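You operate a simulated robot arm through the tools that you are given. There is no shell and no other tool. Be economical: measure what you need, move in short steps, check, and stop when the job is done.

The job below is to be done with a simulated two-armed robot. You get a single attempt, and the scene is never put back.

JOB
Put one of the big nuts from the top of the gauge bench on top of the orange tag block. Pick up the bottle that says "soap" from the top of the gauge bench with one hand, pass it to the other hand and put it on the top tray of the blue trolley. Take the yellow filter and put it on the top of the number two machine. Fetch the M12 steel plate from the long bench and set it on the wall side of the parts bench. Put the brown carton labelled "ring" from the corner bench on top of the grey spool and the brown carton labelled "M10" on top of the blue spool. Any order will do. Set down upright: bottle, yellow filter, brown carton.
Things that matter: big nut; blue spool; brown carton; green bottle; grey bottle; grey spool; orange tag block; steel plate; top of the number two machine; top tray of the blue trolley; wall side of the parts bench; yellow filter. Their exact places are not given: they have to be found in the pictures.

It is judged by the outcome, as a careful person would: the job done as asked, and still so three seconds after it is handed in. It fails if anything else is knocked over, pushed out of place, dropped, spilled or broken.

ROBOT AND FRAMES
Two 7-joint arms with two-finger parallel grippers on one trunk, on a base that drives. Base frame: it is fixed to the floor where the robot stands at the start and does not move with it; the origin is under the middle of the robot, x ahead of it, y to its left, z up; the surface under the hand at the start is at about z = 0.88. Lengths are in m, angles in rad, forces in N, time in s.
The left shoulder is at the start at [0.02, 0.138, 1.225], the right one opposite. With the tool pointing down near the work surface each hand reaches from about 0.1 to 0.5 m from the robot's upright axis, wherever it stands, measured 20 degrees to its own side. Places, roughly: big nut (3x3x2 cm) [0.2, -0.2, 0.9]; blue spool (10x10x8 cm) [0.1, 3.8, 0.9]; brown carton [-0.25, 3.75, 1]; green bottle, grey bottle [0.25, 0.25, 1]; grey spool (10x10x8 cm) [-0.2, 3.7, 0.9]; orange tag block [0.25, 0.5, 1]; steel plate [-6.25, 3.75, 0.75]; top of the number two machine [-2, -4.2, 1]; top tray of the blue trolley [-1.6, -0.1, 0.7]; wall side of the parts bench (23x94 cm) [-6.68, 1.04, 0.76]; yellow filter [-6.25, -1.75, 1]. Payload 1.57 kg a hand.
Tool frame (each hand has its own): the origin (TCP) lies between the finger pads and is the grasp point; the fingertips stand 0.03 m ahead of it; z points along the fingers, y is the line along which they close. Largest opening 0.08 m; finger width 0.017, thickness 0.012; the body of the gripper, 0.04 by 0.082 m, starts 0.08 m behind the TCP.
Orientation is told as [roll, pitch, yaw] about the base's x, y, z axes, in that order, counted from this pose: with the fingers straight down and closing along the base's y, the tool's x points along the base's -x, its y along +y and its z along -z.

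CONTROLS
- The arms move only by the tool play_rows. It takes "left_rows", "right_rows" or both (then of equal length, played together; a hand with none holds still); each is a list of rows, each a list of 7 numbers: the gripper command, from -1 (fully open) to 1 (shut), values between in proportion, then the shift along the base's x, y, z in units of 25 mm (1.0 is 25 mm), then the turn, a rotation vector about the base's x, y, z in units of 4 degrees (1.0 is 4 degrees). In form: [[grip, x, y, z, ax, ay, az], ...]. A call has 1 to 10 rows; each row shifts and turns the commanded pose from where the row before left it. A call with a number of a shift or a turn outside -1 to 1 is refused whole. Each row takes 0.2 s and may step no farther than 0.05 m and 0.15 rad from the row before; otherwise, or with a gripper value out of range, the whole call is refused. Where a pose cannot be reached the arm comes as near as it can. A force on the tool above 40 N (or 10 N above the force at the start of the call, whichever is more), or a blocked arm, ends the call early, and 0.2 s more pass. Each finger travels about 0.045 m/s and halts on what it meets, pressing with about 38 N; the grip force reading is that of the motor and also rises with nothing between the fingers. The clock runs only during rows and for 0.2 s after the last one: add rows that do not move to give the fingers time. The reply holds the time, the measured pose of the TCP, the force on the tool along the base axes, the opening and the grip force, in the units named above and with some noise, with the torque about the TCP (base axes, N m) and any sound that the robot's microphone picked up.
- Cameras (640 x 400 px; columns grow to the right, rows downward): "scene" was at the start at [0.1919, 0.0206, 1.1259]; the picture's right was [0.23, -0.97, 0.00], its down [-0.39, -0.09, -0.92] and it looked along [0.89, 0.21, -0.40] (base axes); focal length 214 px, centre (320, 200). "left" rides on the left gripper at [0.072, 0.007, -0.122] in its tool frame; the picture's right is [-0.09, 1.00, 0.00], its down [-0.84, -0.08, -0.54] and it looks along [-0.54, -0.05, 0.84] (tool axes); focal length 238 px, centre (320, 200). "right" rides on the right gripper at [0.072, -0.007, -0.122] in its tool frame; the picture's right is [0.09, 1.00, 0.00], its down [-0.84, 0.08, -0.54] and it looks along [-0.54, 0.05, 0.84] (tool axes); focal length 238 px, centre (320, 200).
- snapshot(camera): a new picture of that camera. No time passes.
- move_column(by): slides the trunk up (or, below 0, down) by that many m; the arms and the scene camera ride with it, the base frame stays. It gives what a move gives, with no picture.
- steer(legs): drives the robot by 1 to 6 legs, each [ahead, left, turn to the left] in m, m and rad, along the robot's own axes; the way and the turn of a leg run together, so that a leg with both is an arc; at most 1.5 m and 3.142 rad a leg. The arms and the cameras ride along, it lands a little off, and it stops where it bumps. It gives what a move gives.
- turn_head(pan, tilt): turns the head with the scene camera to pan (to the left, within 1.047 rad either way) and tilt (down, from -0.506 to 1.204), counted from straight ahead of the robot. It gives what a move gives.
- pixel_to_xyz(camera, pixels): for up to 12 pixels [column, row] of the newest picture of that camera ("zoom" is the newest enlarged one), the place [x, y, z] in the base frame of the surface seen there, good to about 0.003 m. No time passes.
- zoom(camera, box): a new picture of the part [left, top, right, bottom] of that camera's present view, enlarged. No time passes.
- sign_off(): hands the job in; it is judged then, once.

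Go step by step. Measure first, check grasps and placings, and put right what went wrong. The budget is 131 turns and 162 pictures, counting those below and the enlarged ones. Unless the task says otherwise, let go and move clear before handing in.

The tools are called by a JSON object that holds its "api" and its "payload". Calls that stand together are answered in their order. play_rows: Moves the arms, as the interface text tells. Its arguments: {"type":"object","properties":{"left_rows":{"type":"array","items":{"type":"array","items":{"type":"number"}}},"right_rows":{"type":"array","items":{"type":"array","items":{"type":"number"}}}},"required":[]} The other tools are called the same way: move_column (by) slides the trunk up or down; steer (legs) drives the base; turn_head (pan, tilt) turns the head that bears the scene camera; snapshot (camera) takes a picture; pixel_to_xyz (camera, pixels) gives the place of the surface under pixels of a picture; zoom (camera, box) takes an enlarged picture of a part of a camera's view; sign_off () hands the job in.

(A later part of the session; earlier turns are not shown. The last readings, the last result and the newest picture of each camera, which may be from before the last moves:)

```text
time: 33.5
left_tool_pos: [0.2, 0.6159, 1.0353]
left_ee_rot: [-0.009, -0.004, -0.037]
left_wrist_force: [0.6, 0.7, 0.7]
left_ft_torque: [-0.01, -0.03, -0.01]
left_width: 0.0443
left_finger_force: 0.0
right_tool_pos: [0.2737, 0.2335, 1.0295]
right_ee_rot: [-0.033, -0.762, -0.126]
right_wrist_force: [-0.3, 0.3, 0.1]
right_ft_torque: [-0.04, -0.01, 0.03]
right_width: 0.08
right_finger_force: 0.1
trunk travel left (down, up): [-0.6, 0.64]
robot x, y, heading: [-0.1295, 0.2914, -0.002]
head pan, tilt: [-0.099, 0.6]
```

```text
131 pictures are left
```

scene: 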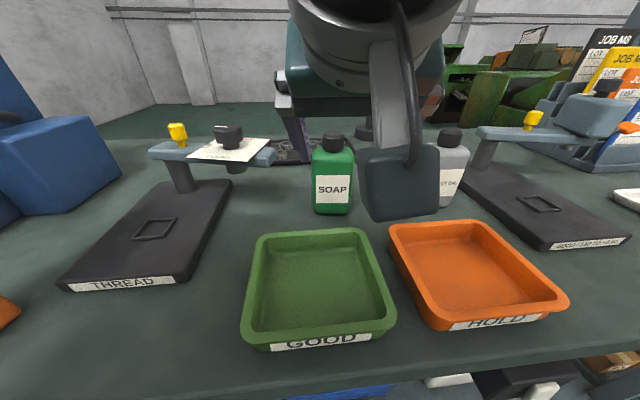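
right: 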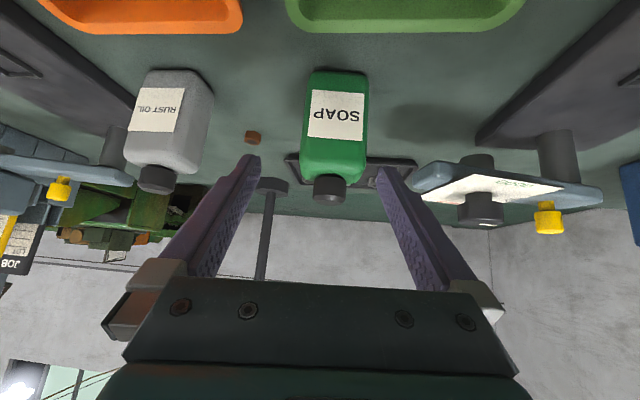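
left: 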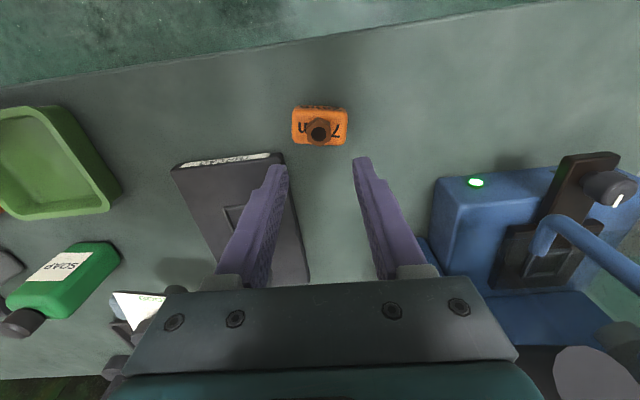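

The bottle sits slightly right of the finger centreline; I'll shift +1 cm in y and go in along the tool axis.

{"api": "play_rows", "payload": {"right_rows": [[-1, 0, 0.44, 0, 0, 0, 0], [-1, 0, 0, 0, 0.4, 0, 0], [-1, 0.58, -0.06, -0.63, 0, 0, 0], [-1, 0.58, -0.06, -0.63, 0, 0, 0], [-1, 0.58, -0.06, -0.63, 0, 0, 0], [-1, 0, 0, 0, 0, 0, 0]]}}

{"api": "snapshot", "payload": {"camera": "right"}}

```text
time: 34.9
left_tool_pos: [0.2003, 0.616, 1.0376]
left_ee_rot: [-0.008, -0.004, -0.038]
left_wrist_force: [0.1, -0.3, 0.0]
left_ft_torque: [0.02, -0.01, 0.03]
left_width: 0.0442
left_finger_force: 0.0
right_tool_pos: [0.3162, 0.24, 0.9783]
right_ee_rot: [0.004, -0.759, -0.152]
right_wrist_force: [-0.7, -0.1, 0.5]
right_ft_torque: [0.0, -0.01, 0.04]
right_width: 0.08
right_finger_force: 0.1
trunk travel left (down, up): [-0.6, 0.64]
robot x, y, heading: [-0.1279, 0.2947, -0.0]
head pan, tilt: [-0.099, 0.6]
```

```text
130 pictures are left
```

right: 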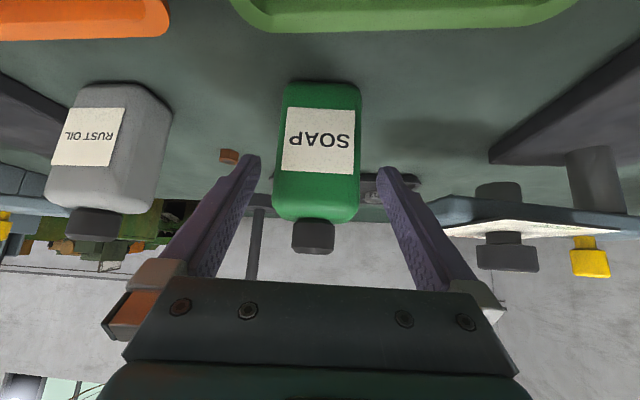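

Centred now. Continue 2 more steps in and grip.

{"api": "play_rows", "payload": {"right_rows": [[-1, 0.58, -0.08, -0.63, 0, 0, 0], [-1, 0.58, -0.08, -0.63, 0, 0, 0], [-1, 0.55, -0.08, -0.63, 0, 0, 0], [-1, 0, 0, 0, 0, 0, 0], [0.3, 0, 0, 0, 0, 0, 0], [0.3, 0, 0, 0, 0, 0, 0], [0.3, 0, 0, 0, 0, 0, 0]]}}

{"api": "snapshot", "payload": {"camera": "right"}}

```text
time: 36.5
left_tool_pos: [0.2012, 0.6143, 1.0362]
left_ee_rot: [-0.007, -0.003, -0.036]
left_wrist_force: [1.0, 1.1, -0.5]
left_ft_torque: [0.0, 0.02, -0.01]
left_width: 0.0441
left_finger_force: 0.1
right_tool_pos: [0.3599, 0.2333, 0.9336]
right_ee_rot: [0.006, -0.758, -0.152]
right_wrist_force: [0.5, -0.5, -1.1]
right_ft_torque: [0.05, -0.09, -0.02]
right_width: 0.0638
right_finger_force: 31.9
trunk travel left (down, up): [-0.6, 0.64]
robot x, y, heading: [-0.1283, 0.2955, -0.007]
head pan, tilt: [-0.099, 0.6]
```

```text
129 pictures are left
```

right: 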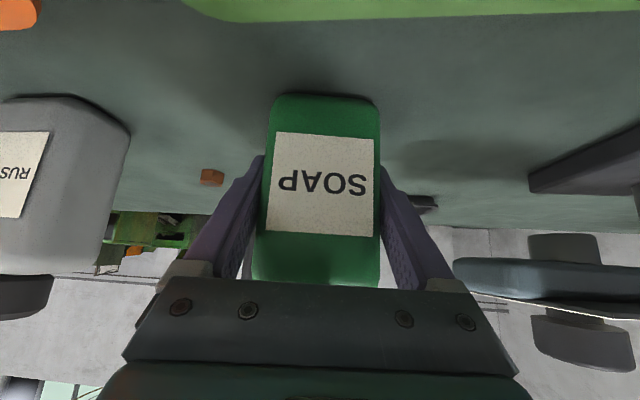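

Bottle held (63.8 mm, 32 N). Lift 0.15 m and bring it to the middle in front of the robot.

{"api": "play_rows", "payload": {"right_rows": [[0.4, 0, 0, 0.6, 0, 0, 0], [0.4, 0, 0, 0.8, 0, 0, 0], [0.4, 0, 0, 1, 0, 0, 0], [0.4, -0.2, 0, 1, 0, 0, 0], [0.4, -0.4, 0.4, 1, 0, 0, 0], [0.4, -0.4, 0.6, 1, 0, 0, 0], [0.4, -0.4, 0.6, 0.6, 0, 0, 0], [0.4, -0.4, 0.6, 0, 0, 0, 0.5], [0.4, -0.2, 0.4, 0, 0, 0, 0.5], [0.4, 0, 0, 0, 0, 0, 0]], "left_rows": [[-0.4, 0, 0, 1, 0, 0, 0], [-0.4, 0, 0, 1, 0, 0, 0], [-0.4, 0, 0, 1, 0, 0, 0], [-0.4, 0.3, 0, 1, 0, 0, 0], [-0.4, 0.3, 0, 1, 0, 0, 0], [-0.4, 0.3, -0.5, 1, 0, 0, 0], [-0.4, 0.3, -0.5, 1, 0, 0, 0], [-0.4, 0.3, -0.5, 1, 0, 0, 0], [-0.4, 0, -0.5, 0.2, 0, 0, 0], [-0.4, 0, 0, 0, 0, 0, 0]]}}

{"api": "turn_head", "payload": {"pan": 0.1, "tilt": 0.2}}

{"api": "snapshot", "payload": {"camera": "scene"}}

{"api": "snapshot", "payload": {"camera": "left"}}

```text
time: 37.8
left_tool_pos: [0.1872, 0.6276, 1.1035]
left_ee_rot: [-0.025, 0.208, 0.02]
left_wrist_force: [-0.6, 0.0, -0.2]
left_ft_torque: [-0.02, 0.02, 0.02]
left_width: 0.0558
left_finger_force: 0.1
right_tool_pos: [0.3406, 0.2512, 1.0524]
right_ee_rot: [0.003, -0.756, -0.15]
right_wrist_force: [-0.8, 0.2, -3.4]
right_ft_torque: [0.0, -0.05, -0.01]
right_width: 0.0639
right_finger_force: 37.9
trunk travel left (down, up): [-0.6, 0.64]
robot x, y, heading: [-0.1308, 0.2918, -0.009]
head pan, tilt: [-0.099, 0.6]
stopped in row 6 (left hand): the arm was blocked; the commanded pose is now the measured one
```

```text
time: 38.7
left_tool_pos: [0.1871, 0.628, 1.1035]
left_ee_rot: [-0.028, 0.207, 0.019]
left_wrist_force: [-0.1, 1.3, -0.1]
left_ft_torque: [-0.02, 0.0, -0.03]
left_width: 0.0563
left_finger_force: 0.0
right_tool_pos: [0.3408, 0.2508, 1.0531]
right_ee_rot: [0.006, -0.757, -0.152]
right_wrist_force: [0.5, 0.8, -3.3]
right_ft_torque: [-0.02, 0.01, 0.0]
right_width: 0.0639
right_finger_force: 38.6
trunk travel left (down, up): [-0.6, 0.64]
robot x, y, heading: [-0.1287, 0.2951, -0.008]
head pan, tilt: [0.099, 0.201]
```

```text
128 pictures are left
```

scene: 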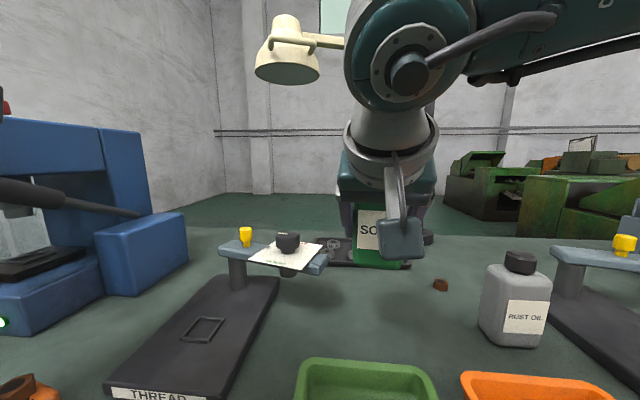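

```text
127 pictures are left
```

left: 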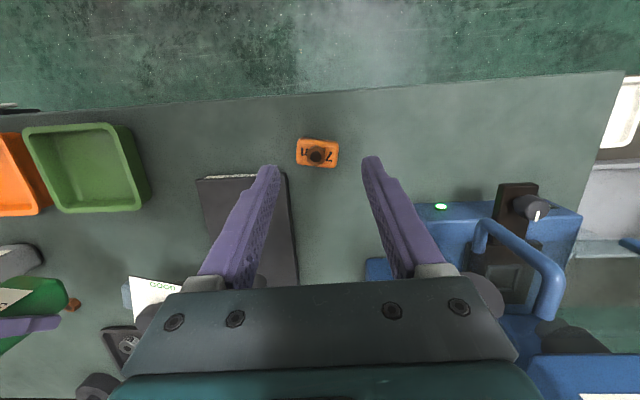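

The left arm hits its height limit near the body. I'll raise the column 0.15 m (lifting the bottle), back away from the bench, and do the handover lower relative to the shoulders.

{"api": "move_column", "payload": {"by": 0.15}}

{"api": "steer", "payload": {"legs": [[-0.45, 0, 0]]}}

{"api": "play_rows", "payload": {"right_rows": [[0.4, 0.2, 0.3, -0.9, 0, 0, 0.4], [0.4, 0.2, 0.3, -0.9, 0, 0, 0.4], [0.4, 0.2, 0.3, -0.9, 0, 0, 0.4], [0.4, 0, 0.3, -0.9, 0, 0, 0.4], [0.4, 0, 0.3, -0.9, 0, 0, 0.4], [0.4, 0, 0, 0, 0, 0, 0]], "left_rows": [[-0.4, 1, 0, 0, 0, -0.6, 0], [-0.4, 1, 0, 0, 0, -0.6, 0], [-0.4, 1, 0, 0, 0, -0.6, 0], [-0.4, 1, 0, 0, 0, -0.6, 0], [-0.4, 1, 0, 0, 0, -0.6, 0], [-0.4, 0, 0, 0, 0, 0, 0]]}}

{"api": "snapshot", "payload": {"camera": "scene"}}

{"api": "snapshot", "payload": {"camera": "left"}}

```text
time: 40.5
left_tool_pos: [0.1871, 0.6263, 1.2536]
left_ee_rot: [-0.028, 0.207, 0.019]
left_wrist_force: [0.6, 0.3, 0.1]
left_ft_torque: [0.0, 0.0, -0.03]
left_width: 0.0559
left_finger_force: 0.0
right_tool_pos: [0.3412, 0.2508, 1.204]
right_ee_rot: [0.006, -0.758, -0.153]
right_wrist_force: [0.4, -0.3, -2.5]
right_ft_torque: [0.01, -0.01, 0.03]
right_width: 0.064
right_finger_force: 38.0
trunk travel left (down, up): [-0.75, 0.49]
robot x, y, heading: [-0.131, 0.2962, -0.006]
head pan, tilt: [0.099, 0.201]
```

```text
time: 43.2
left_tool_pos: [-0.2564, 0.6282, 1.2537]
left_ee_rot: [-0.028, 0.206, 0.007]
left_wrist_force: [0.5, -0.1, 0.0]
left_ft_torque: [0.01, 0.03, 0.04]
left_width: 0.0561
left_finger_force: 0.0
right_tool_pos: [-0.106, 0.2502, 1.2033]
right_ee_rot: [0.004, -0.759, -0.16]
right_wrist_force: [0.4, 0.1, -3.6]
right_ft_torque: [-0.02, -0.01, 0.03]
right_width: 0.064
right_finger_force: 37.2
trunk travel left (down, up): [-0.75, 0.49]
robot x, y, heading: [-0.579, 0.2965, -0.017]
head pan, tilt: [0.099, 0.201]
```

```text
time: 44.6
left_tool_pos: [-0.1346, 0.6362, 1.2437]
left_ee_rot: [-0.029, 0.017, 0.022]
left_wrist_force: [-1.1, -0.6, -0.3]
left_ft_torque: [0.02, 0.03, -0.02]
left_width: 0.056
left_finger_force: 0.0
right_tool_pos: [-0.0931, 0.2898, 1.0916]
right_ee_rot: [0.008, -0.76, -0.023]
right_wrist_force: [-0.6, 0.8, -3.1]
right_ft_torque: [0.03, -0.05, 0.0]
right_width: 0.0639
right_finger_force: 37.8
trunk travel left (down, up): [-0.75, 0.49]
robot x, y, heading: [-0.5745, 0.3004, -0.019]
head pan, tilt: [0.099, 0.201]
```

```text
126 pictures are left
```

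scene: 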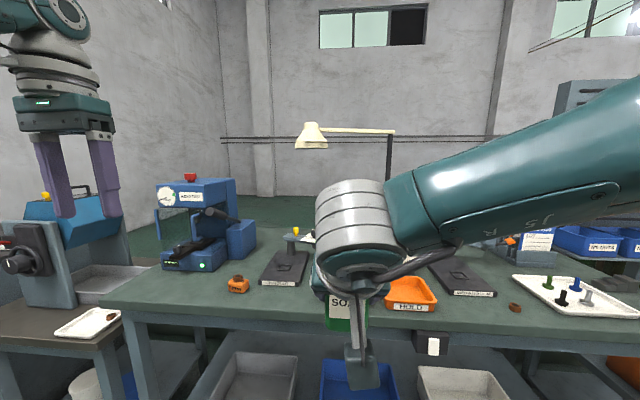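

```text
125 pictures are left
```

left: 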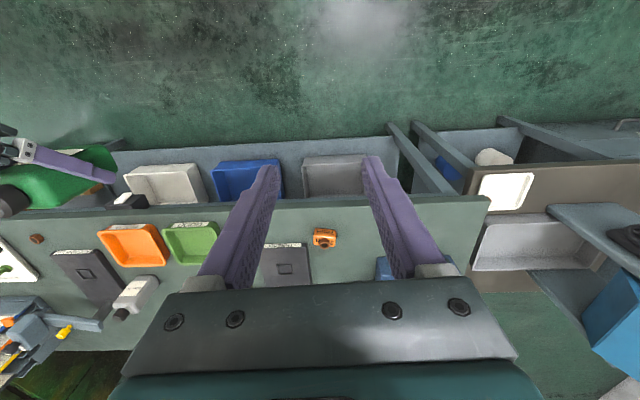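

The bottle hangs at right TCP (-0.093,0.29,1.092), so the cap mid is ≈ z 1.162. I'll bring the left hand over it at z≈1.25 in two calls.

{"api": "play_rows", "payload": {"left_rows": [[-0.7, 0.16, -1, 0, 0, 0, 0], [-0.7, 0.16, -1, 0, 0, 0, 0], [-0.7, 0.16, -1, 0, 0, 0, 0], [-0.7, 0.16, -1, 0, 0, 0, 0], [-0.7, 0.16, -1, 0, 0, 0, 0], [-0.7, 0.16, -1, 0, 0, 0, 0], [-0.7, 0.16, -1, 0, 0, 0, 0], [-0.7, 0.16, -1, 0, 0, 0, 0], [-0.7, 0.16, -1, 0, 0, 0, 0], [-0.7, 0, 0, 0, 0, 0, 0]]}}

{"api": "snapshot", "payload": {"camera": "left"}}

{"api": "snapshot", "payload": {"camera": "scene"}}

```text
time: 46.7
left_tool_pos: [-0.1288, 0.4164, 1.1855]
left_ee_rot: [-0.025, 0.14, 0.022]
left_wrist_force: [-0.1, 0.8, 0.0]
left_ft_torque: [-0.02, 0.0, -0.02]
left_width: 0.068
left_finger_force: 0.1
left hand out of reach, approached as far as the arm can: row 8, 9
right_tool_pos: [-0.0928, 0.289, 1.091]
right_ee_rot: [0.005, -0.759, -0.022]
right_wrist_force: [0.2, -0.4, -2.7]
right_ft_torque: [0.0, 0.02, 0.04]
right_width: 0.0638
right_finger_force: 38.0
trunk travel left (down, up): [-0.75, 0.49]
robot x, y, heading: [-0.5768, 0.2946, -0.014]
head pan, tilt: [0.099, 0.201]
stopped in row 10 (left hand): the arm was blocked; the commanded pose is now the measured one
```

```text
124 pictures are left
```

left: 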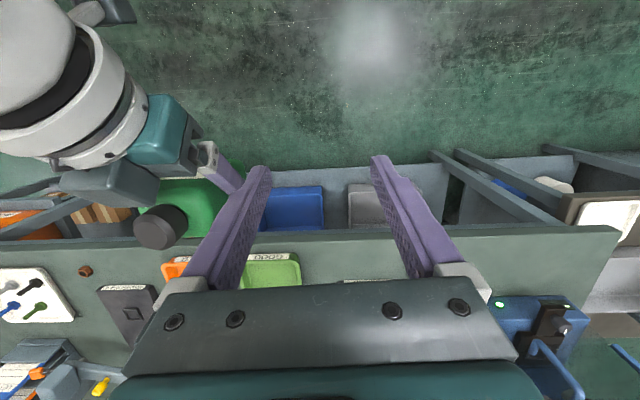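

```text
123 pictures are left
```

scene: 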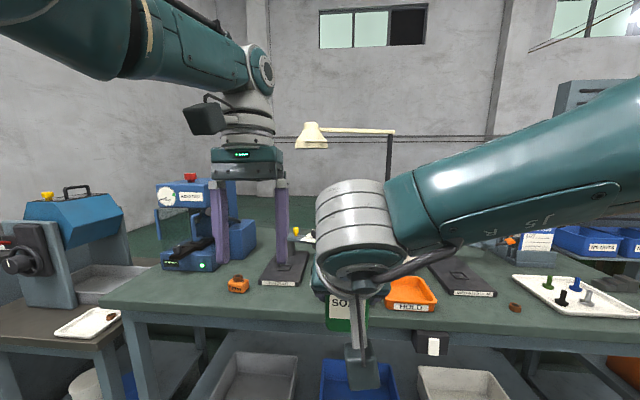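

The left hand cannot reach that far across. I'll lower the bottle and bring it nearer and toward the left, with the left hand moving aside meanwhile.

{"api": "play_rows", "payload": {"right_rows": [[0.4, -0.1, 0, -0.9, 0, 0, 0], [0.4, -0.3, 0, -0.9, 0, 0, 0], [0.4, -0.5, 0, -0.9, 0, 0, 0], [0.4, -0.5, 0.2, -0.9, 0, 0, 0], [0.4, -0.5, 0.3, -0.5, 0, 0, 0], [0.4, -0.5, 0.4, 0, 0, 0, 0], [0.4, -0.5, 0.5, 0, 0, 0, 0], [0.4, -0.5, 0.5, 0, 0, 0, 0], [0.4, -0.5, 0.5, 0, 0, 0, 0], [0.4, 0, 0, 0, 0, 0, 0]], "left_rows": [[-0.7, 0, 0.8, 0, 0, 0, 0], [-0.7, 0, 0.8, 0, 0, 0, 0], [-0.7, 0, 0.5, 0, 0, -0.5, 0], [-0.7, 0, 0.5, 0, 0, -0.5, 0], [-0.7, 0, 0, 0, 0, -0.5, 0], [-0.7, 0, 0, 0, 0, -0.5, 0], [-0.7, 0, 0, 0, 0, 0, 0], [-0.7, 0, 0, 0, 0, 0, 0], [-0.7, 0, 0, 0, 0, 0, 0], [-0.7, 0, 0, 0, 0, 0, 0]]}}

{"api": "snapshot", "payload": {"camera": "left"}}

```text
time: 49.1
left_tool_pos: [-0.1059, 0.4755, 1.1646]
left_ee_rot: [-0.028, 0.053, 0.014]
left_wrist_force: [-0.7, -0.1, 0.1]
left_ft_torque: [-0.01, 0.01, -0.01]
left_width: 0.0679
left_finger_force: 0.0
left hand out of reach, approached as far as the arm can: row 3, 4, 5, 6
right_tool_pos: [-0.1894, 0.348, 0.9888]
right_ee_rot: [0.006, -0.758, -0.021]
right_wrist_force: [-0.4, 0.8, -3.0]
right_ft_torque: [0.03, 0.03, 0.01]
right_width: 0.0639
right_finger_force: 37.9
trunk travel left (down, up): [-0.75, 0.49]
robot x, y, heading: [-0.5773, 0.2972, -0.012]
head pan, tilt: [0.099, 0.201]
stopped in row 10 (left hand): the arm was blocked; the commanded pose is now the measured one
```

```text
122 pictures are left
```

left: 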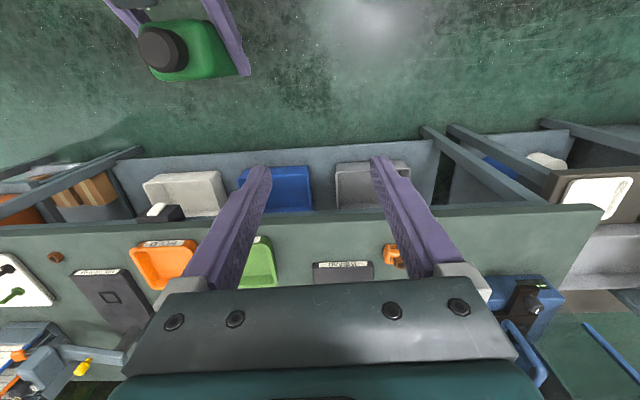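

{"api": "pixel_to_xyz", "payload": {"camera": "left", "pixels": [[155, 48], [142, 48], [172, 48], [155, 32], [155, 65], [215, 60], [200, 30]]}}

{"api": "play_rows", "payload": {"left_rows": [[-0.7, -0.6, 0, 0, 0, -0.4, 0], [-0.7, -0.6, 0, 0, 0, -0.35, 0], [-0.7, -0.6, 0, 0, 0.4, 0, 0], [-0.7, -0.5, -0.3, 0, 0, 0, 0], [-0.7, -0.5, -0.8, 0, 0, 0, 0], [-0.7, -0.5, -1, 0, 0, 0, 0], [-0.7, 0, -1, 0, 0, 0, 0], [-0.7, 0, -1, 0, 0, 0, 0], [-0.7, 0, 0, 0, 0, 0, 0]]}}

{"api": "snapshot", "payload": {"camera": "left"}}

```text
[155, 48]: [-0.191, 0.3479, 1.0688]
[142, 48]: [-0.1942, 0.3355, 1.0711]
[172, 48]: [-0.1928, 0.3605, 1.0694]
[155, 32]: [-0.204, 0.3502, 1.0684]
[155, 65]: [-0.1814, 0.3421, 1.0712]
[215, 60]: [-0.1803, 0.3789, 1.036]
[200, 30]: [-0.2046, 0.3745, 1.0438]
```

```text
time: 51.1
left_tool_pos: [-0.1097, 0.3736, 1.1644]
left_ee_rot: [0.0, 0.0, 0.015]
left_wrist_force: [-0.3, -0.2, -0.1]
left_ft_torque: [0.01, 0.01, 0.0]
left_width: 0.068
left_finger_force: 0.1
left hand out of reach, approached as far as the arm can: row 1, 2, 3, 4, 5, 6, 7, 8
right_tool_pos: [-0.1909, 0.3484, 0.9886]
right_ee_rot: [0.005, -0.758, -0.022]
right_wrist_force: [-0.8, 1.3, -2.7]
right_ft_torque: [-0.03, -0.03, 0.02]
right_width: 0.0636
right_finger_force: 38.0
trunk travel left (down, up): [-0.75, 0.49]
robot x, y, heading: [-0.5768, 0.2967, -0.016]
head pan, tilt: [0.099, 0.201]
```

```text
121 pictures are left
```

left: 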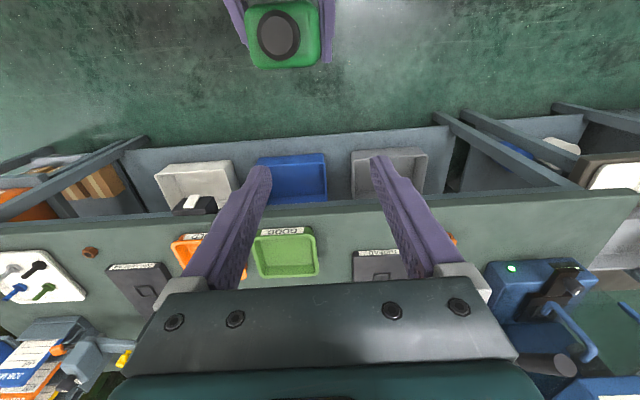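

The left arm can't come closer in x at that height, but it can lower. I'll line up y with the cap at x≈-0.11, lower to cap height beyond the bottle, and then slide in along −x straddling the cap.

{"api": "play_rows", "payload": {"left_rows": [[-0.7, 0.9, 0, 0, 0, 0, 0], [-0.7, 0.9, -0.5, 0, 0, 0, 0], [-0.7, 0.9, -0.5, 0, 0, 0, 0], [-0.7, 0.5, 0, 0, 0, 0, 0], [-0.7, 0, 0, -0.9, 0, 0, 0], [-0.7, 0, 0, -0.9, 0, 0, 0], [-0.7, 0, 0, -0.9, 0, 0, 0], [-0.7, 0, 0, -0.6, 0, 0, 0], [-0.7, 0, 0, 0, 0, 0, 0]]}}

{"api": "snapshot", "payload": {"camera": "left"}}

```text
time: 53.1
left_tool_pos: [-0.115, 0.3794, 1.0813]
left_ee_rot: [0.001, -0.004, 0.013]
left_wrist_force: [-0.8, -0.2, -0.2]
left_ft_torque: [-0.01, 0.0, -0.02]
left_width: 0.0679
left_finger_force: 0.0
left hand out of reach, approached as far as the arm can: row 1, 2, 3, 4, 7
right_tool_pos: [-0.1889, 0.3482, 0.9892]
right_ee_rot: [0.007, -0.756, -0.022]
right_wrist_force: [0.4, 0.1, -3.2]
right_ft_torque: [-0.02, -0.02, 0.01]
right_width: 0.0639
right_finger_force: 38.1
trunk travel left (down, up): [-0.75, 0.49]
robot x, y, heading: [-0.5787, 0.2999, -0.017]
head pan, tilt: [0.099, 0.201]
```

```text
120 pictures are left
```

left: 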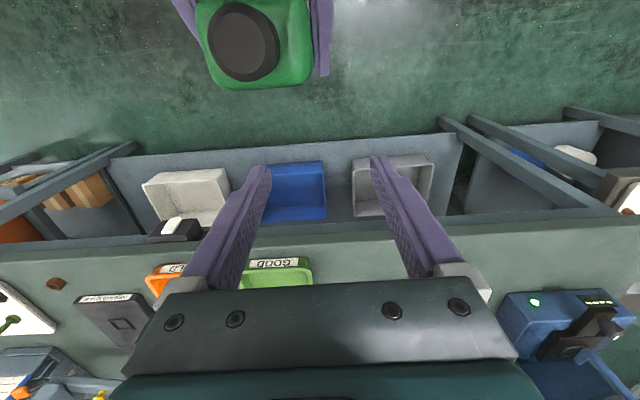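

{"api": "play_rows", "payload": {"left_rows": [[-0.7, 0, -0.6, 0, 0, 0, 0], [-0.7, 0, -0.6, 0, 0, 0, 0], [-0.7, 0, 0, 0, 0, 0, 0]]}}

```text
time: 53.9
left_tool_pos: [-0.122, 0.3516, 1.0837]
left_ee_rot: [0.001, -0.002, 0.014]
left_wrist_force: [0.1, -0.2, 0.6]
left_ft_torque: [0.01, -0.02, -0.03]
left_width: 0.0679
left_finger_force: 0.1
left hand out of reach, approached as far as the arm can: row 1, 2
right_tool_pos: [-0.1892, 0.3488, 0.9879]
right_ee_rot: [0.004, -0.759, -0.021]
right_wrist_force: [-0.1, -0.9, -2.8]
right_ft_torque: [-0.01, 0.01, 0.0]
right_width: 0.0636
right_finger_force: 37.7
trunk travel left (down, up): [-0.75, 0.49]
robot x, y, heading: [-0.5773, 0.2979, -0.013]
head pan, tilt: [0.099, 0.201]
```

Now y is aligned (0.3516 vs cap 0.348) and the arm seems to be on its outer reach limit; slide in along −x.

{"api": "play_rows", "payload": {"left_rows": [[-0.7, -0.6, -0.1, 0, 0, 0, 0], [-0.7, -0.6, 0, 0, 0, 0, 0], [-0.7, -0.6, 0, 0, 0, 0, 0], [-0.7, 0, 0, 0, 0, 0, 0]]}}

{"api": "snapshot", "payload": {"camera": "left"}}

```text
time: 54.9
left_tool_pos: [-0.1657, 0.3512, 1.0844]
left_ee_rot: [0.0, -0.002, 0.013]
left_wrist_force: [0.7, 0.3, -0.3]
left_ft_torque: [0.02, -0.01, 0.0]
left_width: 0.068
left_finger_force: 0.0
right_tool_pos: [-0.1891, 0.348, 0.989]
right_ee_rot: [0.006, -0.757, -0.02]
right_wrist_force: [0.7, 0.5, -2.9]
right_ft_torque: [-0.01, 0.03, 0.02]
right_width: 0.0639
right_finger_force: 38.1
trunk travel left (down, up): [-0.75, 0.49]
robot x, y, heading: [-0.5801, 0.298, -0.01]
head pan, tilt: [0.099, 0.201]
```

```text
119 pictures are left
```

left: 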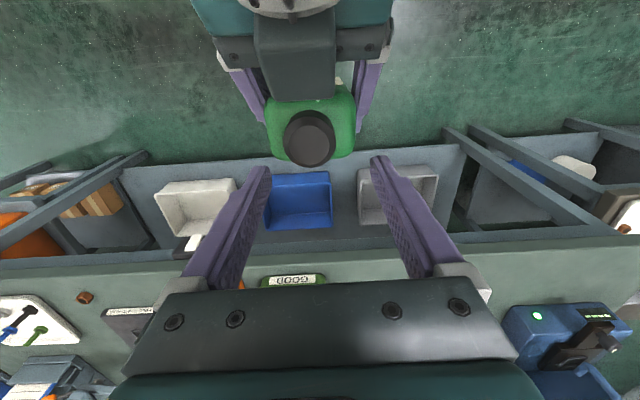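

Working. Slide the rest (−0.024 x, −0.004 y), then close on the cap.

{"api": "play_rows", "payload": {"left_rows": [[-0.7, -0.5, -0.15, 0, 0, 0, 0], [-0.7, -0.45, 0, -0.12, 0, 0, 0], [-0.7, 0, 0, 0, 0, 0, 0]]}}

{"api": "snapshot", "payload": {"camera": "left"}}

```text
time: 55.7
left_tool_pos: [-0.1897, 0.3484, 1.0818]
left_ee_rot: [0.003, -0.001, 0.014]
left_wrist_force: [-0.1, -0.3, -0.1]
left_ft_torque: [0.03, -0.01, 0.0]
left_width: 0.068
left_finger_force: 0.2
right_tool_pos: [-0.1894, 0.347, 0.9889]
right_ee_rot: [0.007, -0.756, -0.021]
right_wrist_force: [0.5, 0.5, -1.7]
right_ft_torque: [0.02, -0.01, -0.01]
right_width: 0.0637
right_finger_force: 38.2
trunk travel left (down, up): [-0.75, 0.49]
robot x, y, heading: [-0.5768, 0.2954, -0.012]
head pan, tilt: [0.099, 0.201]
```

```text
118 pictures are left
```

left: 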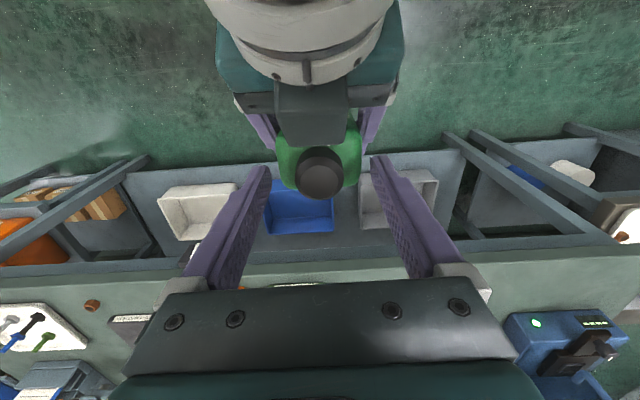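

{"api": "play_rows", "payload": {"left_rows": [[0, 0, 0, 0, 0, 0, 0], [0.5, 0, 0, 0, 0, 0, 0], [0.6, 0, 0, 0, 0, 0, 0], [0.6, 0, 0, 0, 0, 0, 0], [0.6, 0, 0, 0, 0, 0, 0]]}}

{"api": "zoom", "payload": {"camera": "left", "box": [220, 100, 420, 240]}}

```text
time: 56.9
left_tool_pos: [-0.1901, 0.3471, 1.0803]
left_ee_rot: [0.0, -0.002, 0.013]
left_wrist_force: [-0.6, -1.9, 0.8]
left_ft_torque: [0.24, 0.03, 0.06]
left_width: 0.0314
left_finger_force: 37.6
right_tool_pos: [-0.1895, 0.348, 0.9887]
right_ee_rot: [0.005, -0.757, -0.02]
right_wrist_force: [0.3, 1.5, -2.7]
right_ft_torque: [-0.47, 0.03, -0.03]
right_width: 0.0637
right_finger_force: 37.9
trunk travel left (down, up): [-0.75, 0.49]
robot x, y, heading: [-0.576, 0.2972, -0.011]
head pan, tilt: [0.099, 0.201]
```

```text
2.86 times, centred on (320, 170) of left
```

zoom: 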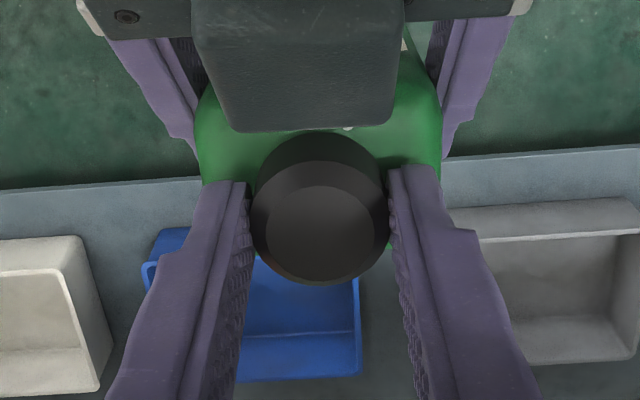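

Cap held by the left hand (31.4 mm, 37.6 N). Open the right hand and draw it back along its axis.

{"api": "play_rows", "payload": {"right_rows": [[0, 0, 0, 0, 0, 0, 0], [-0.9, 0, 0, 0, 0, 0, 0], [-1, 0, 0, 0, 0, 0, 0], [-1, 0, 0, 0, 0, 0, 0]]}}

{"api": "play_rows", "payload": {"right_rows": [[-1, -0.5, 0, 0.4, 0, 0, 0], [-1, -0.5, 0, 0.4, 0, 0, 0], [-1, -0.5, 0, 0.4, 0, 0, 0], [-1, -0.5, 0, 0.4, 0, 0, 0], [-1, -0.5, -0.3, 0.2, 0, 0, 0], [-1, -0.5, -0.5, 0, 0, 0, 0], [-1, -0.3, -1, 0, 0, 0, 0], [-1, 0, -1, 0, 0, 0, 0], [-1, 0, -1, 0, 0, 0, 0]]}}

{"api": "snapshot", "payload": {"camera": "left"}}

{"api": "snapshot", "payload": {"camera": "scene"}}

```text
time: 57.9
left_tool_pos: [-0.1903, 0.3484, 1.0805]
left_ee_rot: [-0.001, -0.002, 0.014]
left_wrist_force: [-0.2, 0.3, 0.5]
left_ft_torque: [-0.02, -0.02, -0.01]
left_width: 0.0312
left_finger_force: 37.7
right_tool_pos: [-0.1891, 0.3482, 0.9892]
right_ee_rot: [0.005, -0.758, -0.022]
right_wrist_force: [-0.4, -0.2, 0.0]
right_ft_torque: [-0.03, 0.02, 0.04]
right_width: 0.0801
right_finger_force: 0.0
trunk travel left (down, up): [-0.75, 0.49]
robot x, y, heading: [-0.578, 0.2956, -0.013]
head pan, tilt: [0.099, 0.201]
```

```text
time: 59.9
left_tool_pos: [-0.1898, 0.3478, 1.0811]
left_ee_rot: [0.001, -0.003, 0.014]
left_wrist_force: [0.1, 1.2, -0.8]
left_ft_torque: [0.0, -0.01, -0.01]
left_width: 0.0311
left_finger_force: 38.1
right_tool_pos: [-0.2732, 0.2532, 1.0339]
right_ee_rot: [0.008, -0.758, -0.024]
right_wrist_force: [0.5, 0.5, -0.9]
right_ft_torque: [-0.01, -0.01, -0.03]
right_width: 0.0802
right_finger_force: 0.0
trunk travel left (down, up): [-0.75, 0.49]
robot x, y, heading: [-0.5762, 0.3025, -0.013]
head pan, tilt: [0.099, 0.201]
```

```text
116 pictures are left
```

left: 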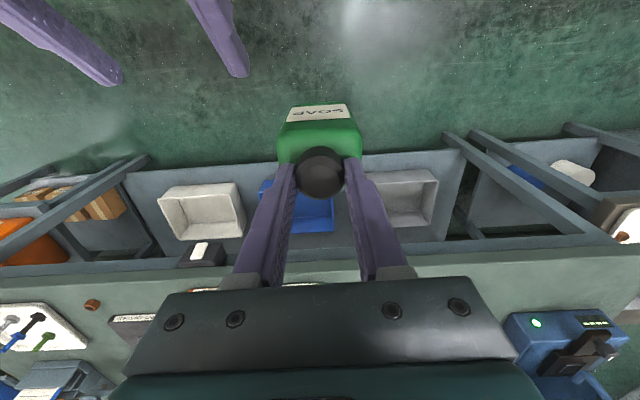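

```text
115 pictures are left
```

scene: 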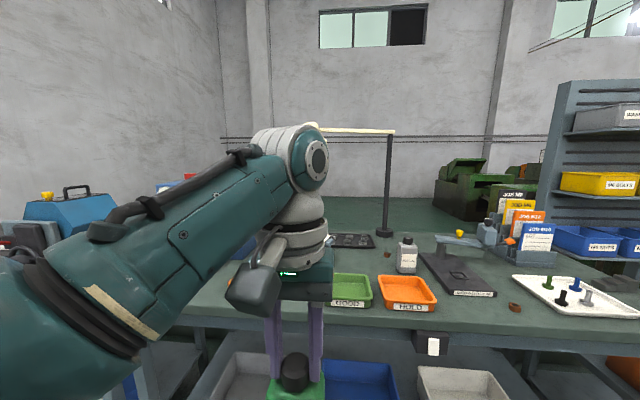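

The bottle is safely in the left hand. Straighten and park the right hand, then turn around to find the trolley.

{"api": "play_rows", "payload": {"right_rows": [[-1, 0, -0.5, 0, 0, 0.95, 0], [-1, 0, -0.5, 0, 0, 0.95, 0], [-1, 0, -0.5, 0, 0, 0.95, 0], [-1, 0, -0.5, 0, 0, 0.95, 0], [-1, 0, -0.5, 0, 0, 0.95, 0], [-1, 0, -0.5, 0, 0, 0.95, 0], [-1, 0, -0.5, 0, 0, 0.95, 0], [-1, 0, -0.5, 0, 0, 0.95, 0], [-1, 0, 0, 0, 0, 0.95, 0], [-1, 0, 0, 0, 0, 0.95, 0]]}}

{"api": "steer", "payload": {"legs": [[0, 0, -1.57], [0, 0, -1.3]]}}

{"api": "turn_head", "payload": {"pan": 0, "tilt": 0.35}}

{"api": "snapshot", "payload": {"camera": "scene"}}

```text
time: 62.1
left_tool_pos: [-0.1888, 0.3483, 1.0807]
left_ee_rot: [0.001, -0.001, 0.013]
left_wrist_force: [0.5, -0.7, -0.4]
left_ft_torque: [-0.03, -0.02, -0.04]
left_width: 0.0308
left_finger_force: 37.4
right_tool_pos: [-0.2722, 0.1526, 1.0351]
right_ee_rot: [-0.007, -0.094, -0.015]
right_wrist_force: [-0.1, -0.1, -0.4]
right_ft_torque: [0.02, -0.01, 0.03]
right_width: 0.08
right_finger_force: 0.1
trunk travel left (down, up): [-0.75, 0.49]
robot x, y, heading: [-0.5799, 0.2938, -0.018]
head pan, tilt: [0.099, 0.201]
```

```text
time: 69.5
left_tool_pos: [-0.9352, 0.1408, 1.0807]
left_ee_rot: [0.001, -0.003, -2.842]
left_wrist_force: [0.0, 0.5, 0.4]
left_ft_torque: [0.02, 0.0, -0.02]
left_width: 0.0305
left_finger_force: 37.7
right_tool_pos: [-0.9113, 0.3513, 1.0346]
right_ee_rot: [-0.008, -0.095, -2.876]
right_wrist_force: [0.5, -0.2, 0.5]
right_ft_torque: [0.0, 0.01, 0.0]
right_width: 0.0799
right_finger_force: 0.1
trunk travel left (down, up): [-0.75, 0.49]
robot x, y, heading: [-0.579, 0.2947, -2.871]
head pan, tilt: [0.099, 0.201]
```

```text
time: 70.2
left_tool_pos: [-0.9358, 0.1407, 1.0812]
left_ee_rot: [0.0, -0.002, -2.845]
left_wrist_force: [0.1, 0.1, -0.9]
left_ft_torque: [0.03, -0.05, -0.01]
left_width: 0.0311
left_finger_force: 38.0
right_tool_pos: [-0.9127, 0.3519, 1.0355]
right_ee_rot: [-0.01, -0.093, -2.874]
right_wrist_force: [0.2, 0.0, -0.3]
right_ft_torque: [-0.05, 0.02, -0.03]
right_width: 0.0802
right_finger_force: 0.0
trunk travel left (down, up): [-0.75, 0.49]
robot x, y, heading: [-0.5797, 0.2961, -2.873]
head pan, tilt: [0.0, 0.351]
```

```text
114 pictures are left
```

scene: 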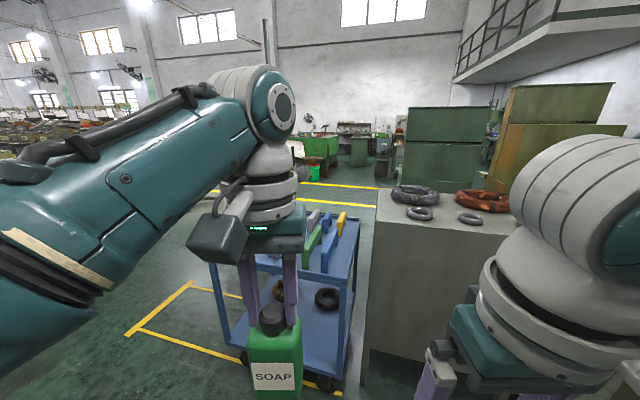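

The blue trolley is ahead at (310,260) with things standing on its top; a concrete block is to its right. Measure it.

{"api": "pixel_to_xyz", "payload": {"camera": "scene", "pixels": [[350, 240], [340, 262], [330, 275], [317, 262], [232, 275], [355, 215], [328, 245], [340, 228], [310, 240], [370, 300], [440, 230], [345, 310]]}}

{"api": "zoom", "payload": {"camera": "scene", "box": [190, 180, 400, 310]}}

```text
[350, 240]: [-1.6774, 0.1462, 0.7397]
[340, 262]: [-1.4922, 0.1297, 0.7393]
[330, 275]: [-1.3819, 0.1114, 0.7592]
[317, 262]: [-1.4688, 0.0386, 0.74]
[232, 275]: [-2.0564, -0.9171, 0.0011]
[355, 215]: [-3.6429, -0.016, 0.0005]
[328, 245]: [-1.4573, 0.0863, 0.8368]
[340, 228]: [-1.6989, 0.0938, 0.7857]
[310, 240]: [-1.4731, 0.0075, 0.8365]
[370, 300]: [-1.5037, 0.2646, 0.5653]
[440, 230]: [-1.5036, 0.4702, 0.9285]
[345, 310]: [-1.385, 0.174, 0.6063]
```

```text
3.05 times, centred on (295, 245) of scene
```

zoom: 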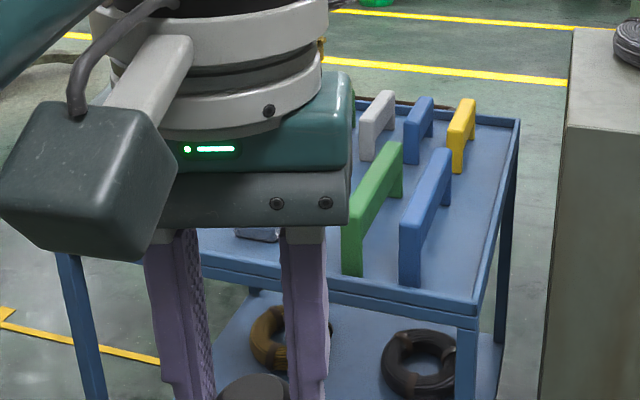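

Tray surface z≈0.74, front edge x≈-1.38, rim 0.76, stands up to 0.84. I'll face it squarely and drive closer, then look with the left camera.

{"api": "steer", "payload": {"legs": [[0, 0, -0.269], [0.25, 0.3, 0]]}}

{"api": "snapshot", "payload": {"camera": "left"}}

{"api": "turn_head", "payload": {"pan": -0.3, "tilt": 0.6}}

{"api": "snapshot", "payload": {"camera": "scene"}}

```text
time: 73.6
left_tool_pos: [-1.2153, -0.055, 1.0811]
left_ee_rot: [0.0, -0.001, -3.12]
left_wrist_force: [-0.9, 0.1, 0.4]
left_ft_torque: [0.02, 0.01, 0.02]
left_width: 0.0307
left_finger_force: 37.8
right_tool_pos: [-1.1355, 0.1411, 1.0349]
right_ee_rot: [-0.01, -0.095, 3.132]
right_wrist_force: [0.8, 0.4, -0.3]
right_ft_torque: [0.0, 0.0, 0.02]
right_width: 0.0801
right_finger_force: 0.0
trunk travel left (down, up): [-0.75, 0.49]
robot x, y, heading: [-0.83, 0.0005, 3.133]
head pan, tilt: [0.0, 0.351]
```

```text
112 pictures are left
```

left: 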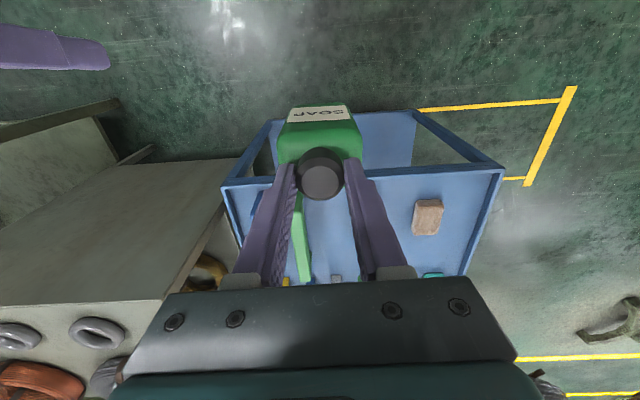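

```text
time: 74.4
left_tool_pos: [-1.2165, -0.055, 1.0809]
left_ee_rot: [0.0, -0.003, -3.12]
left_wrist_force: [0.2, -0.2, -0.7]
left_ft_torque: [-0.03, 0.02, 0.02]
left_width: 0.0313
left_finger_force: 37.8
right_tool_pos: [-1.1356, 0.1408, 1.0344]
right_ee_rot: [-0.007, -0.093, 3.132]
right_wrist_force: [0.3, -0.2, 1.1]
right_ft_torque: [0.0, 0.02, 0.01]
right_width: 0.0802
right_finger_force: 0.0
trunk travel left (down, up): [-0.75, 0.49]
robot x, y, heading: [-0.8301, -0.0001, 3.134]
head pan, tilt: [-0.3, 0.6]
```

```text
111 pictures are left
```

scene: 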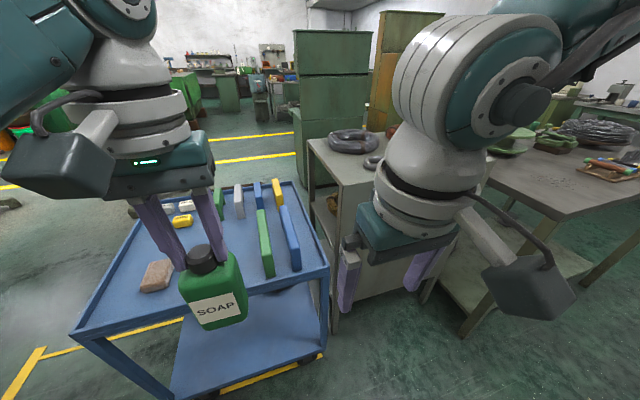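

The tray has a stone (left image 427,217) and bars (300,240); between them is free space. Measure it.

{"api": "pixel_to_xyz", "payload": {"camera": "left", "pixels": [[416, 215], [441, 215], [427, 236], [427, 200], [390, 190], [308, 260], [300, 210], [400, 170], [330, 230], [495, 172], [395, 250], [330, 205]]}}

{"api": "pixel_to_xyz", "payload": {"camera": "scene", "pixels": [[155, 262], [142, 290], [170, 285], [268, 270], [258, 212], [165, 322], [250, 290], [235, 215], [180, 222], [240, 250], [170, 250], [118, 290]]}}

```text
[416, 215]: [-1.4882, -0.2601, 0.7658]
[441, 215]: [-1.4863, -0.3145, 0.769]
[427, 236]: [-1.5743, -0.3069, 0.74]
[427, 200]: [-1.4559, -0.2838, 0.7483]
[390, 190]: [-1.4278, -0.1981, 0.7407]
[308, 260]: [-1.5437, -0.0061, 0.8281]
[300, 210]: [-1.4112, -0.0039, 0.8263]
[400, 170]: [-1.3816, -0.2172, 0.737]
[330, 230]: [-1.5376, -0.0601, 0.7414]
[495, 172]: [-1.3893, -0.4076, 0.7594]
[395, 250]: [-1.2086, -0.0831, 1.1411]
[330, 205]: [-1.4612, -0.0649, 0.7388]
```

```text
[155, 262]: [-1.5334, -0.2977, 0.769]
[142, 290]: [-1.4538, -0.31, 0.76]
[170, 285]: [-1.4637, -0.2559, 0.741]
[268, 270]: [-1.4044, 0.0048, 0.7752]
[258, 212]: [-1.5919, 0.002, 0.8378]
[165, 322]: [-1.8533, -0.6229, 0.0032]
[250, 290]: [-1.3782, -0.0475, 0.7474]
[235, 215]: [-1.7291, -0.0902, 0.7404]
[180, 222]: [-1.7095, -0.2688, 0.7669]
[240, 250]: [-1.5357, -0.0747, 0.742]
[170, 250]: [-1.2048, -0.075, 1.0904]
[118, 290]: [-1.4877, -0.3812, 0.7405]
```

Free spot: x≈-1.48, y≈-0.13, z 0.74. Drive 0.262 ahead and 0.075 left at the present height (bottle bottom ≈0.93, clear), then check.

{"api": "steer", "payload": {"legs": [[0.262, 0.075, 0]]}}

{"api": "snapshot", "payload": {"camera": "left"}}

{"api": "snapshot", "payload": {"camera": "scene"}}

```text
time: 76.3
left_tool_pos: [-1.4784, -0.1303, 1.0816]
left_ee_rot: [0.001, -0.002, -3.119]
left_wrist_force: [0.3, -0.3, 0.5]
left_ft_torque: [0.03, 0.0, -0.01]
left_width: 0.0311
left_finger_force: 38.2
right_tool_pos: [-1.3972, 0.0667, 1.0352]
right_ee_rot: [-0.009, -0.095, 3.134]
right_wrist_force: [0.2, -0.3, 0.0]
right_ft_torque: [-0.01, 0.02, -0.01]
right_width: 0.0802
right_finger_force: 0.0
trunk travel left (down, up): [-0.75, 0.49]
robot x, y, heading: [-1.0881, -0.0788, 3.134]
head pan, tilt: [-0.3, 0.6]
```

```text
110 pictures are left
```

left: 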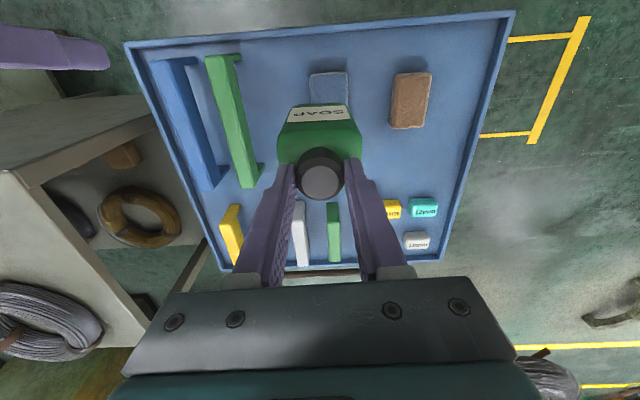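

```text
109 pictures are left
```

scene: 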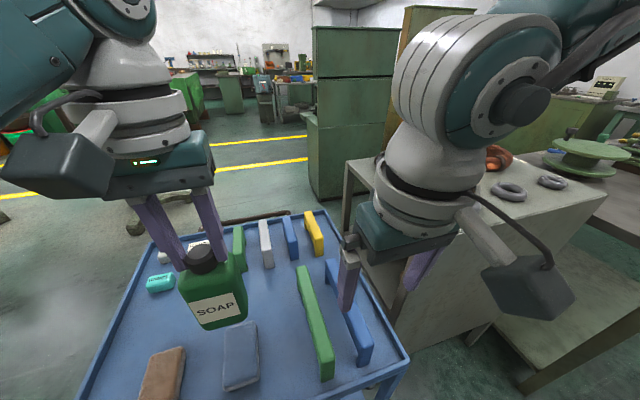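

There's a blue-grey slab partly hidden behind the bottle (scene 240,355). Measure it and the free zone.

{"api": "pixel_to_xyz", "payload": {"camera": "scene", "pixels": [[240, 325], [225, 330], [256, 325], [240, 355], [258, 380], [225, 385], [300, 300], [265, 300], [240, 262], [268, 262], [165, 300], [140, 325]]}}

{"api": "pixel_to_xyz", "payload": {"camera": "left", "pixels": [[330, 75], [312, 95], [348, 95], [330, 98], [335, 225], [310, 230], [390, 208], [375, 165], [375, 140], [395, 125], [265, 130], [250, 185]]}}

```text
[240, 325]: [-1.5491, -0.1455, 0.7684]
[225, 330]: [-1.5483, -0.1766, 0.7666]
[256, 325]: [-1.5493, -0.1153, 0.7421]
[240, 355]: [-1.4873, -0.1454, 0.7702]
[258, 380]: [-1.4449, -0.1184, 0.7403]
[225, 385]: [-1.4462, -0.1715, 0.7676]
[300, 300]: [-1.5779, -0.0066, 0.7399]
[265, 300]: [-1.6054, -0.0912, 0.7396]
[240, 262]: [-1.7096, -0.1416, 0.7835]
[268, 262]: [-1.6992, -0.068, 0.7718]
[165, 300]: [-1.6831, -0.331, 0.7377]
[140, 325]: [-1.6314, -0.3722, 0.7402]
```

```text
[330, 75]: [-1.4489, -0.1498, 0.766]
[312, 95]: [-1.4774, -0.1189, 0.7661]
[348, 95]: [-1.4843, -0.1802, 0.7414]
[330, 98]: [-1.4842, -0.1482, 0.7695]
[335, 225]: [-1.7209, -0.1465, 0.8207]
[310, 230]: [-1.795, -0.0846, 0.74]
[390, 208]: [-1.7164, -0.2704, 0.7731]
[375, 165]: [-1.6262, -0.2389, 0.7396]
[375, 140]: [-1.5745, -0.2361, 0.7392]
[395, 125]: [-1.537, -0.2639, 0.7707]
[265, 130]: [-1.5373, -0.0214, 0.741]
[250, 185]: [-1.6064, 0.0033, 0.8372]
```

Slab occupies y −0.12…−0.18, bars start at y≈−0.015. I'll aim the bottle at (-1.51,-0.066), shifting the base 0.03 ahead and 0.064 right, then lower partway and look.

{"api": "steer", "payload": {"legs": [[0.03, -0.064, 0]]}}

{"api": "play_rows", "payload": {"left_rows": [[0.6, 0, 0, -0.9, 0, 0, 0], [0.6, 0, 0, -0.9, 0, 0, 0], [0.6, 0, 0, -0.9, 0, 0, 0], [0.6, 0, 0, -0.9, 0, 0, 0], [0.6, 0, 0, -0.9, 0, 0, 0], [0.6, 0, 0, 0, 0, 0, 0]]}}

{"api": "snapshot", "payload": {"camera": "left"}}

{"api": "snapshot", "payload": {"camera": "scene"}}

```text
time: 77.3
left_tool_pos: [-1.5086, -0.0679, 1.0803]
left_ee_rot: [0.0, -0.002, -3.119]
left_wrist_force: [0.6, 1.4, 0.3]
left_ft_torque: [0.03, 0.02, -0.03]
left_width: 0.0309
left_finger_force: 38.1
right_tool_pos: [-1.4289, 0.129, 1.035]
right_ee_rot: [-0.008, -0.096, 3.135]
right_wrist_force: [0.1, -0.2, -0.3]
right_ft_torque: [0.0, 0.01, -0.01]
right_width: 0.0801
right_finger_force: 0.0
trunk travel left (down, up): [-0.75, 0.49]
robot x, y, heading: [-1.1212, -0.0178, 3.135]
head pan, tilt: [-0.3, 0.6]
```

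```text
time: 78.7
left_tool_pos: [-1.5088, -0.0685, 0.9689]
left_ee_rot: [0.0, 0.002, -3.116]
left_wrist_force: [0.9, 0.8, 0.4]
left_ft_torque: [-0.01, 0.03, 0.01]
left_width: 0.0309
left_finger_force: 37.9
right_tool_pos: [-1.4281, 0.1287, 1.0349]
right_ee_rot: [-0.01, -0.094, 3.135]
right_wrist_force: [-0.2, -0.4, -0.3]
right_ft_torque: [-0.01, -0.01, 0.0]
right_width: 0.0799
right_finger_force: 0.0
trunk travel left (down, up): [-0.75, 0.49]
robot x, y, heading: [-1.1212, -0.0135, 3.138]
head pan, tilt: [-0.3, 0.6]
```

```text
108 pictures are left
```

left: 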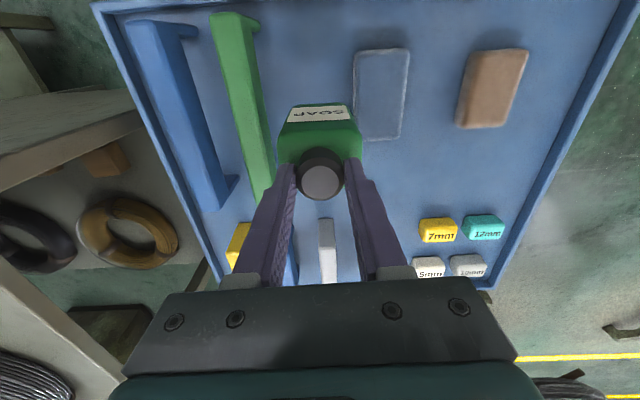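

```text
107 pictures are left
```

scene: 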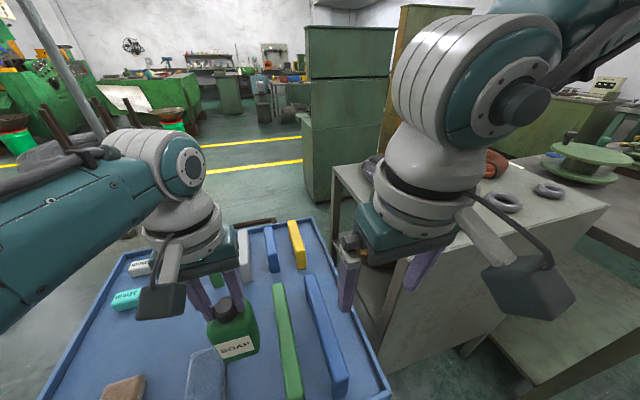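

{"api": "pixel_to_xyz", "payload": {"camera": "left", "pixels": [[262, 120], [262, 160], [252, 60], [357, 100], [357, 70], [270, 170], [325, 225]]}}

```text
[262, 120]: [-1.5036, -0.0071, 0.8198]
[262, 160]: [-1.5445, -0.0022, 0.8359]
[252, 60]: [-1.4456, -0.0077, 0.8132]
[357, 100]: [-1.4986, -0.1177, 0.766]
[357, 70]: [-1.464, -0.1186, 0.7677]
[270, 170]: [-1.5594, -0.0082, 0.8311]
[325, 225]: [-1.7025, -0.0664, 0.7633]
```

Gaps are 3 cm and 2 cm. Lower to the tray gently.

{"api": "play_rows", "payload": {"left_rows": [[0.6, 0, 0.1, -0.8, 0, 0, 0], [0.6, 0, 0, -0.8, 0, 0, 0], [0.6, 0, 0, -0.8, 0, 0, 0], [0.6, 0, 0, -0.5, 0, 0, 0], [0.6, 0, 0, -0.2, 0, 0, 0], [0.6, 0, 0, -0.15, 0, 0, 0], [0.6, 0, 0, 0, 0, 0, 0]]}}

{"api": "snapshot", "payload": {"camera": "scene"}}

```text
time: 80.3
left_tool_pos: [-1.4917, -0.0726, 0.8965]
left_ee_rot: [-0.001, 0.0, -3.117]
left_wrist_force: [-0.3, 0.4, 0.9]
left_ft_torque: [0.03, -0.01, 0.01]
left_width: 0.031
left_finger_force: 38.4
left hand out of reach, approached as far as the arm can: row 3, 4
right_tool_pos: [-1.4292, 0.1292, 1.0356]
right_ee_rot: [-0.006, -0.094, 3.136]
right_wrist_force: [0.2, 0.4, 0.2]
right_ft_torque: [0.0, -0.01, -0.01]
right_width: 0.08
right_finger_force: 0.0
trunk travel left (down, up): [-0.75, 0.49]
robot x, y, heading: [-1.1209, -0.0122, 3.133]
head pan, tilt: [-0.3, 0.6]
```

```text
106 pictures are left
```

scene: 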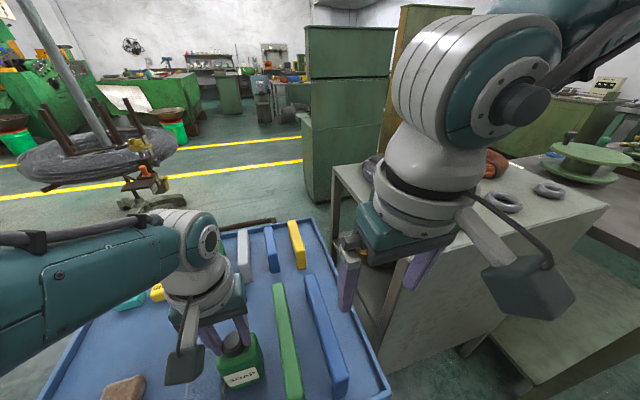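

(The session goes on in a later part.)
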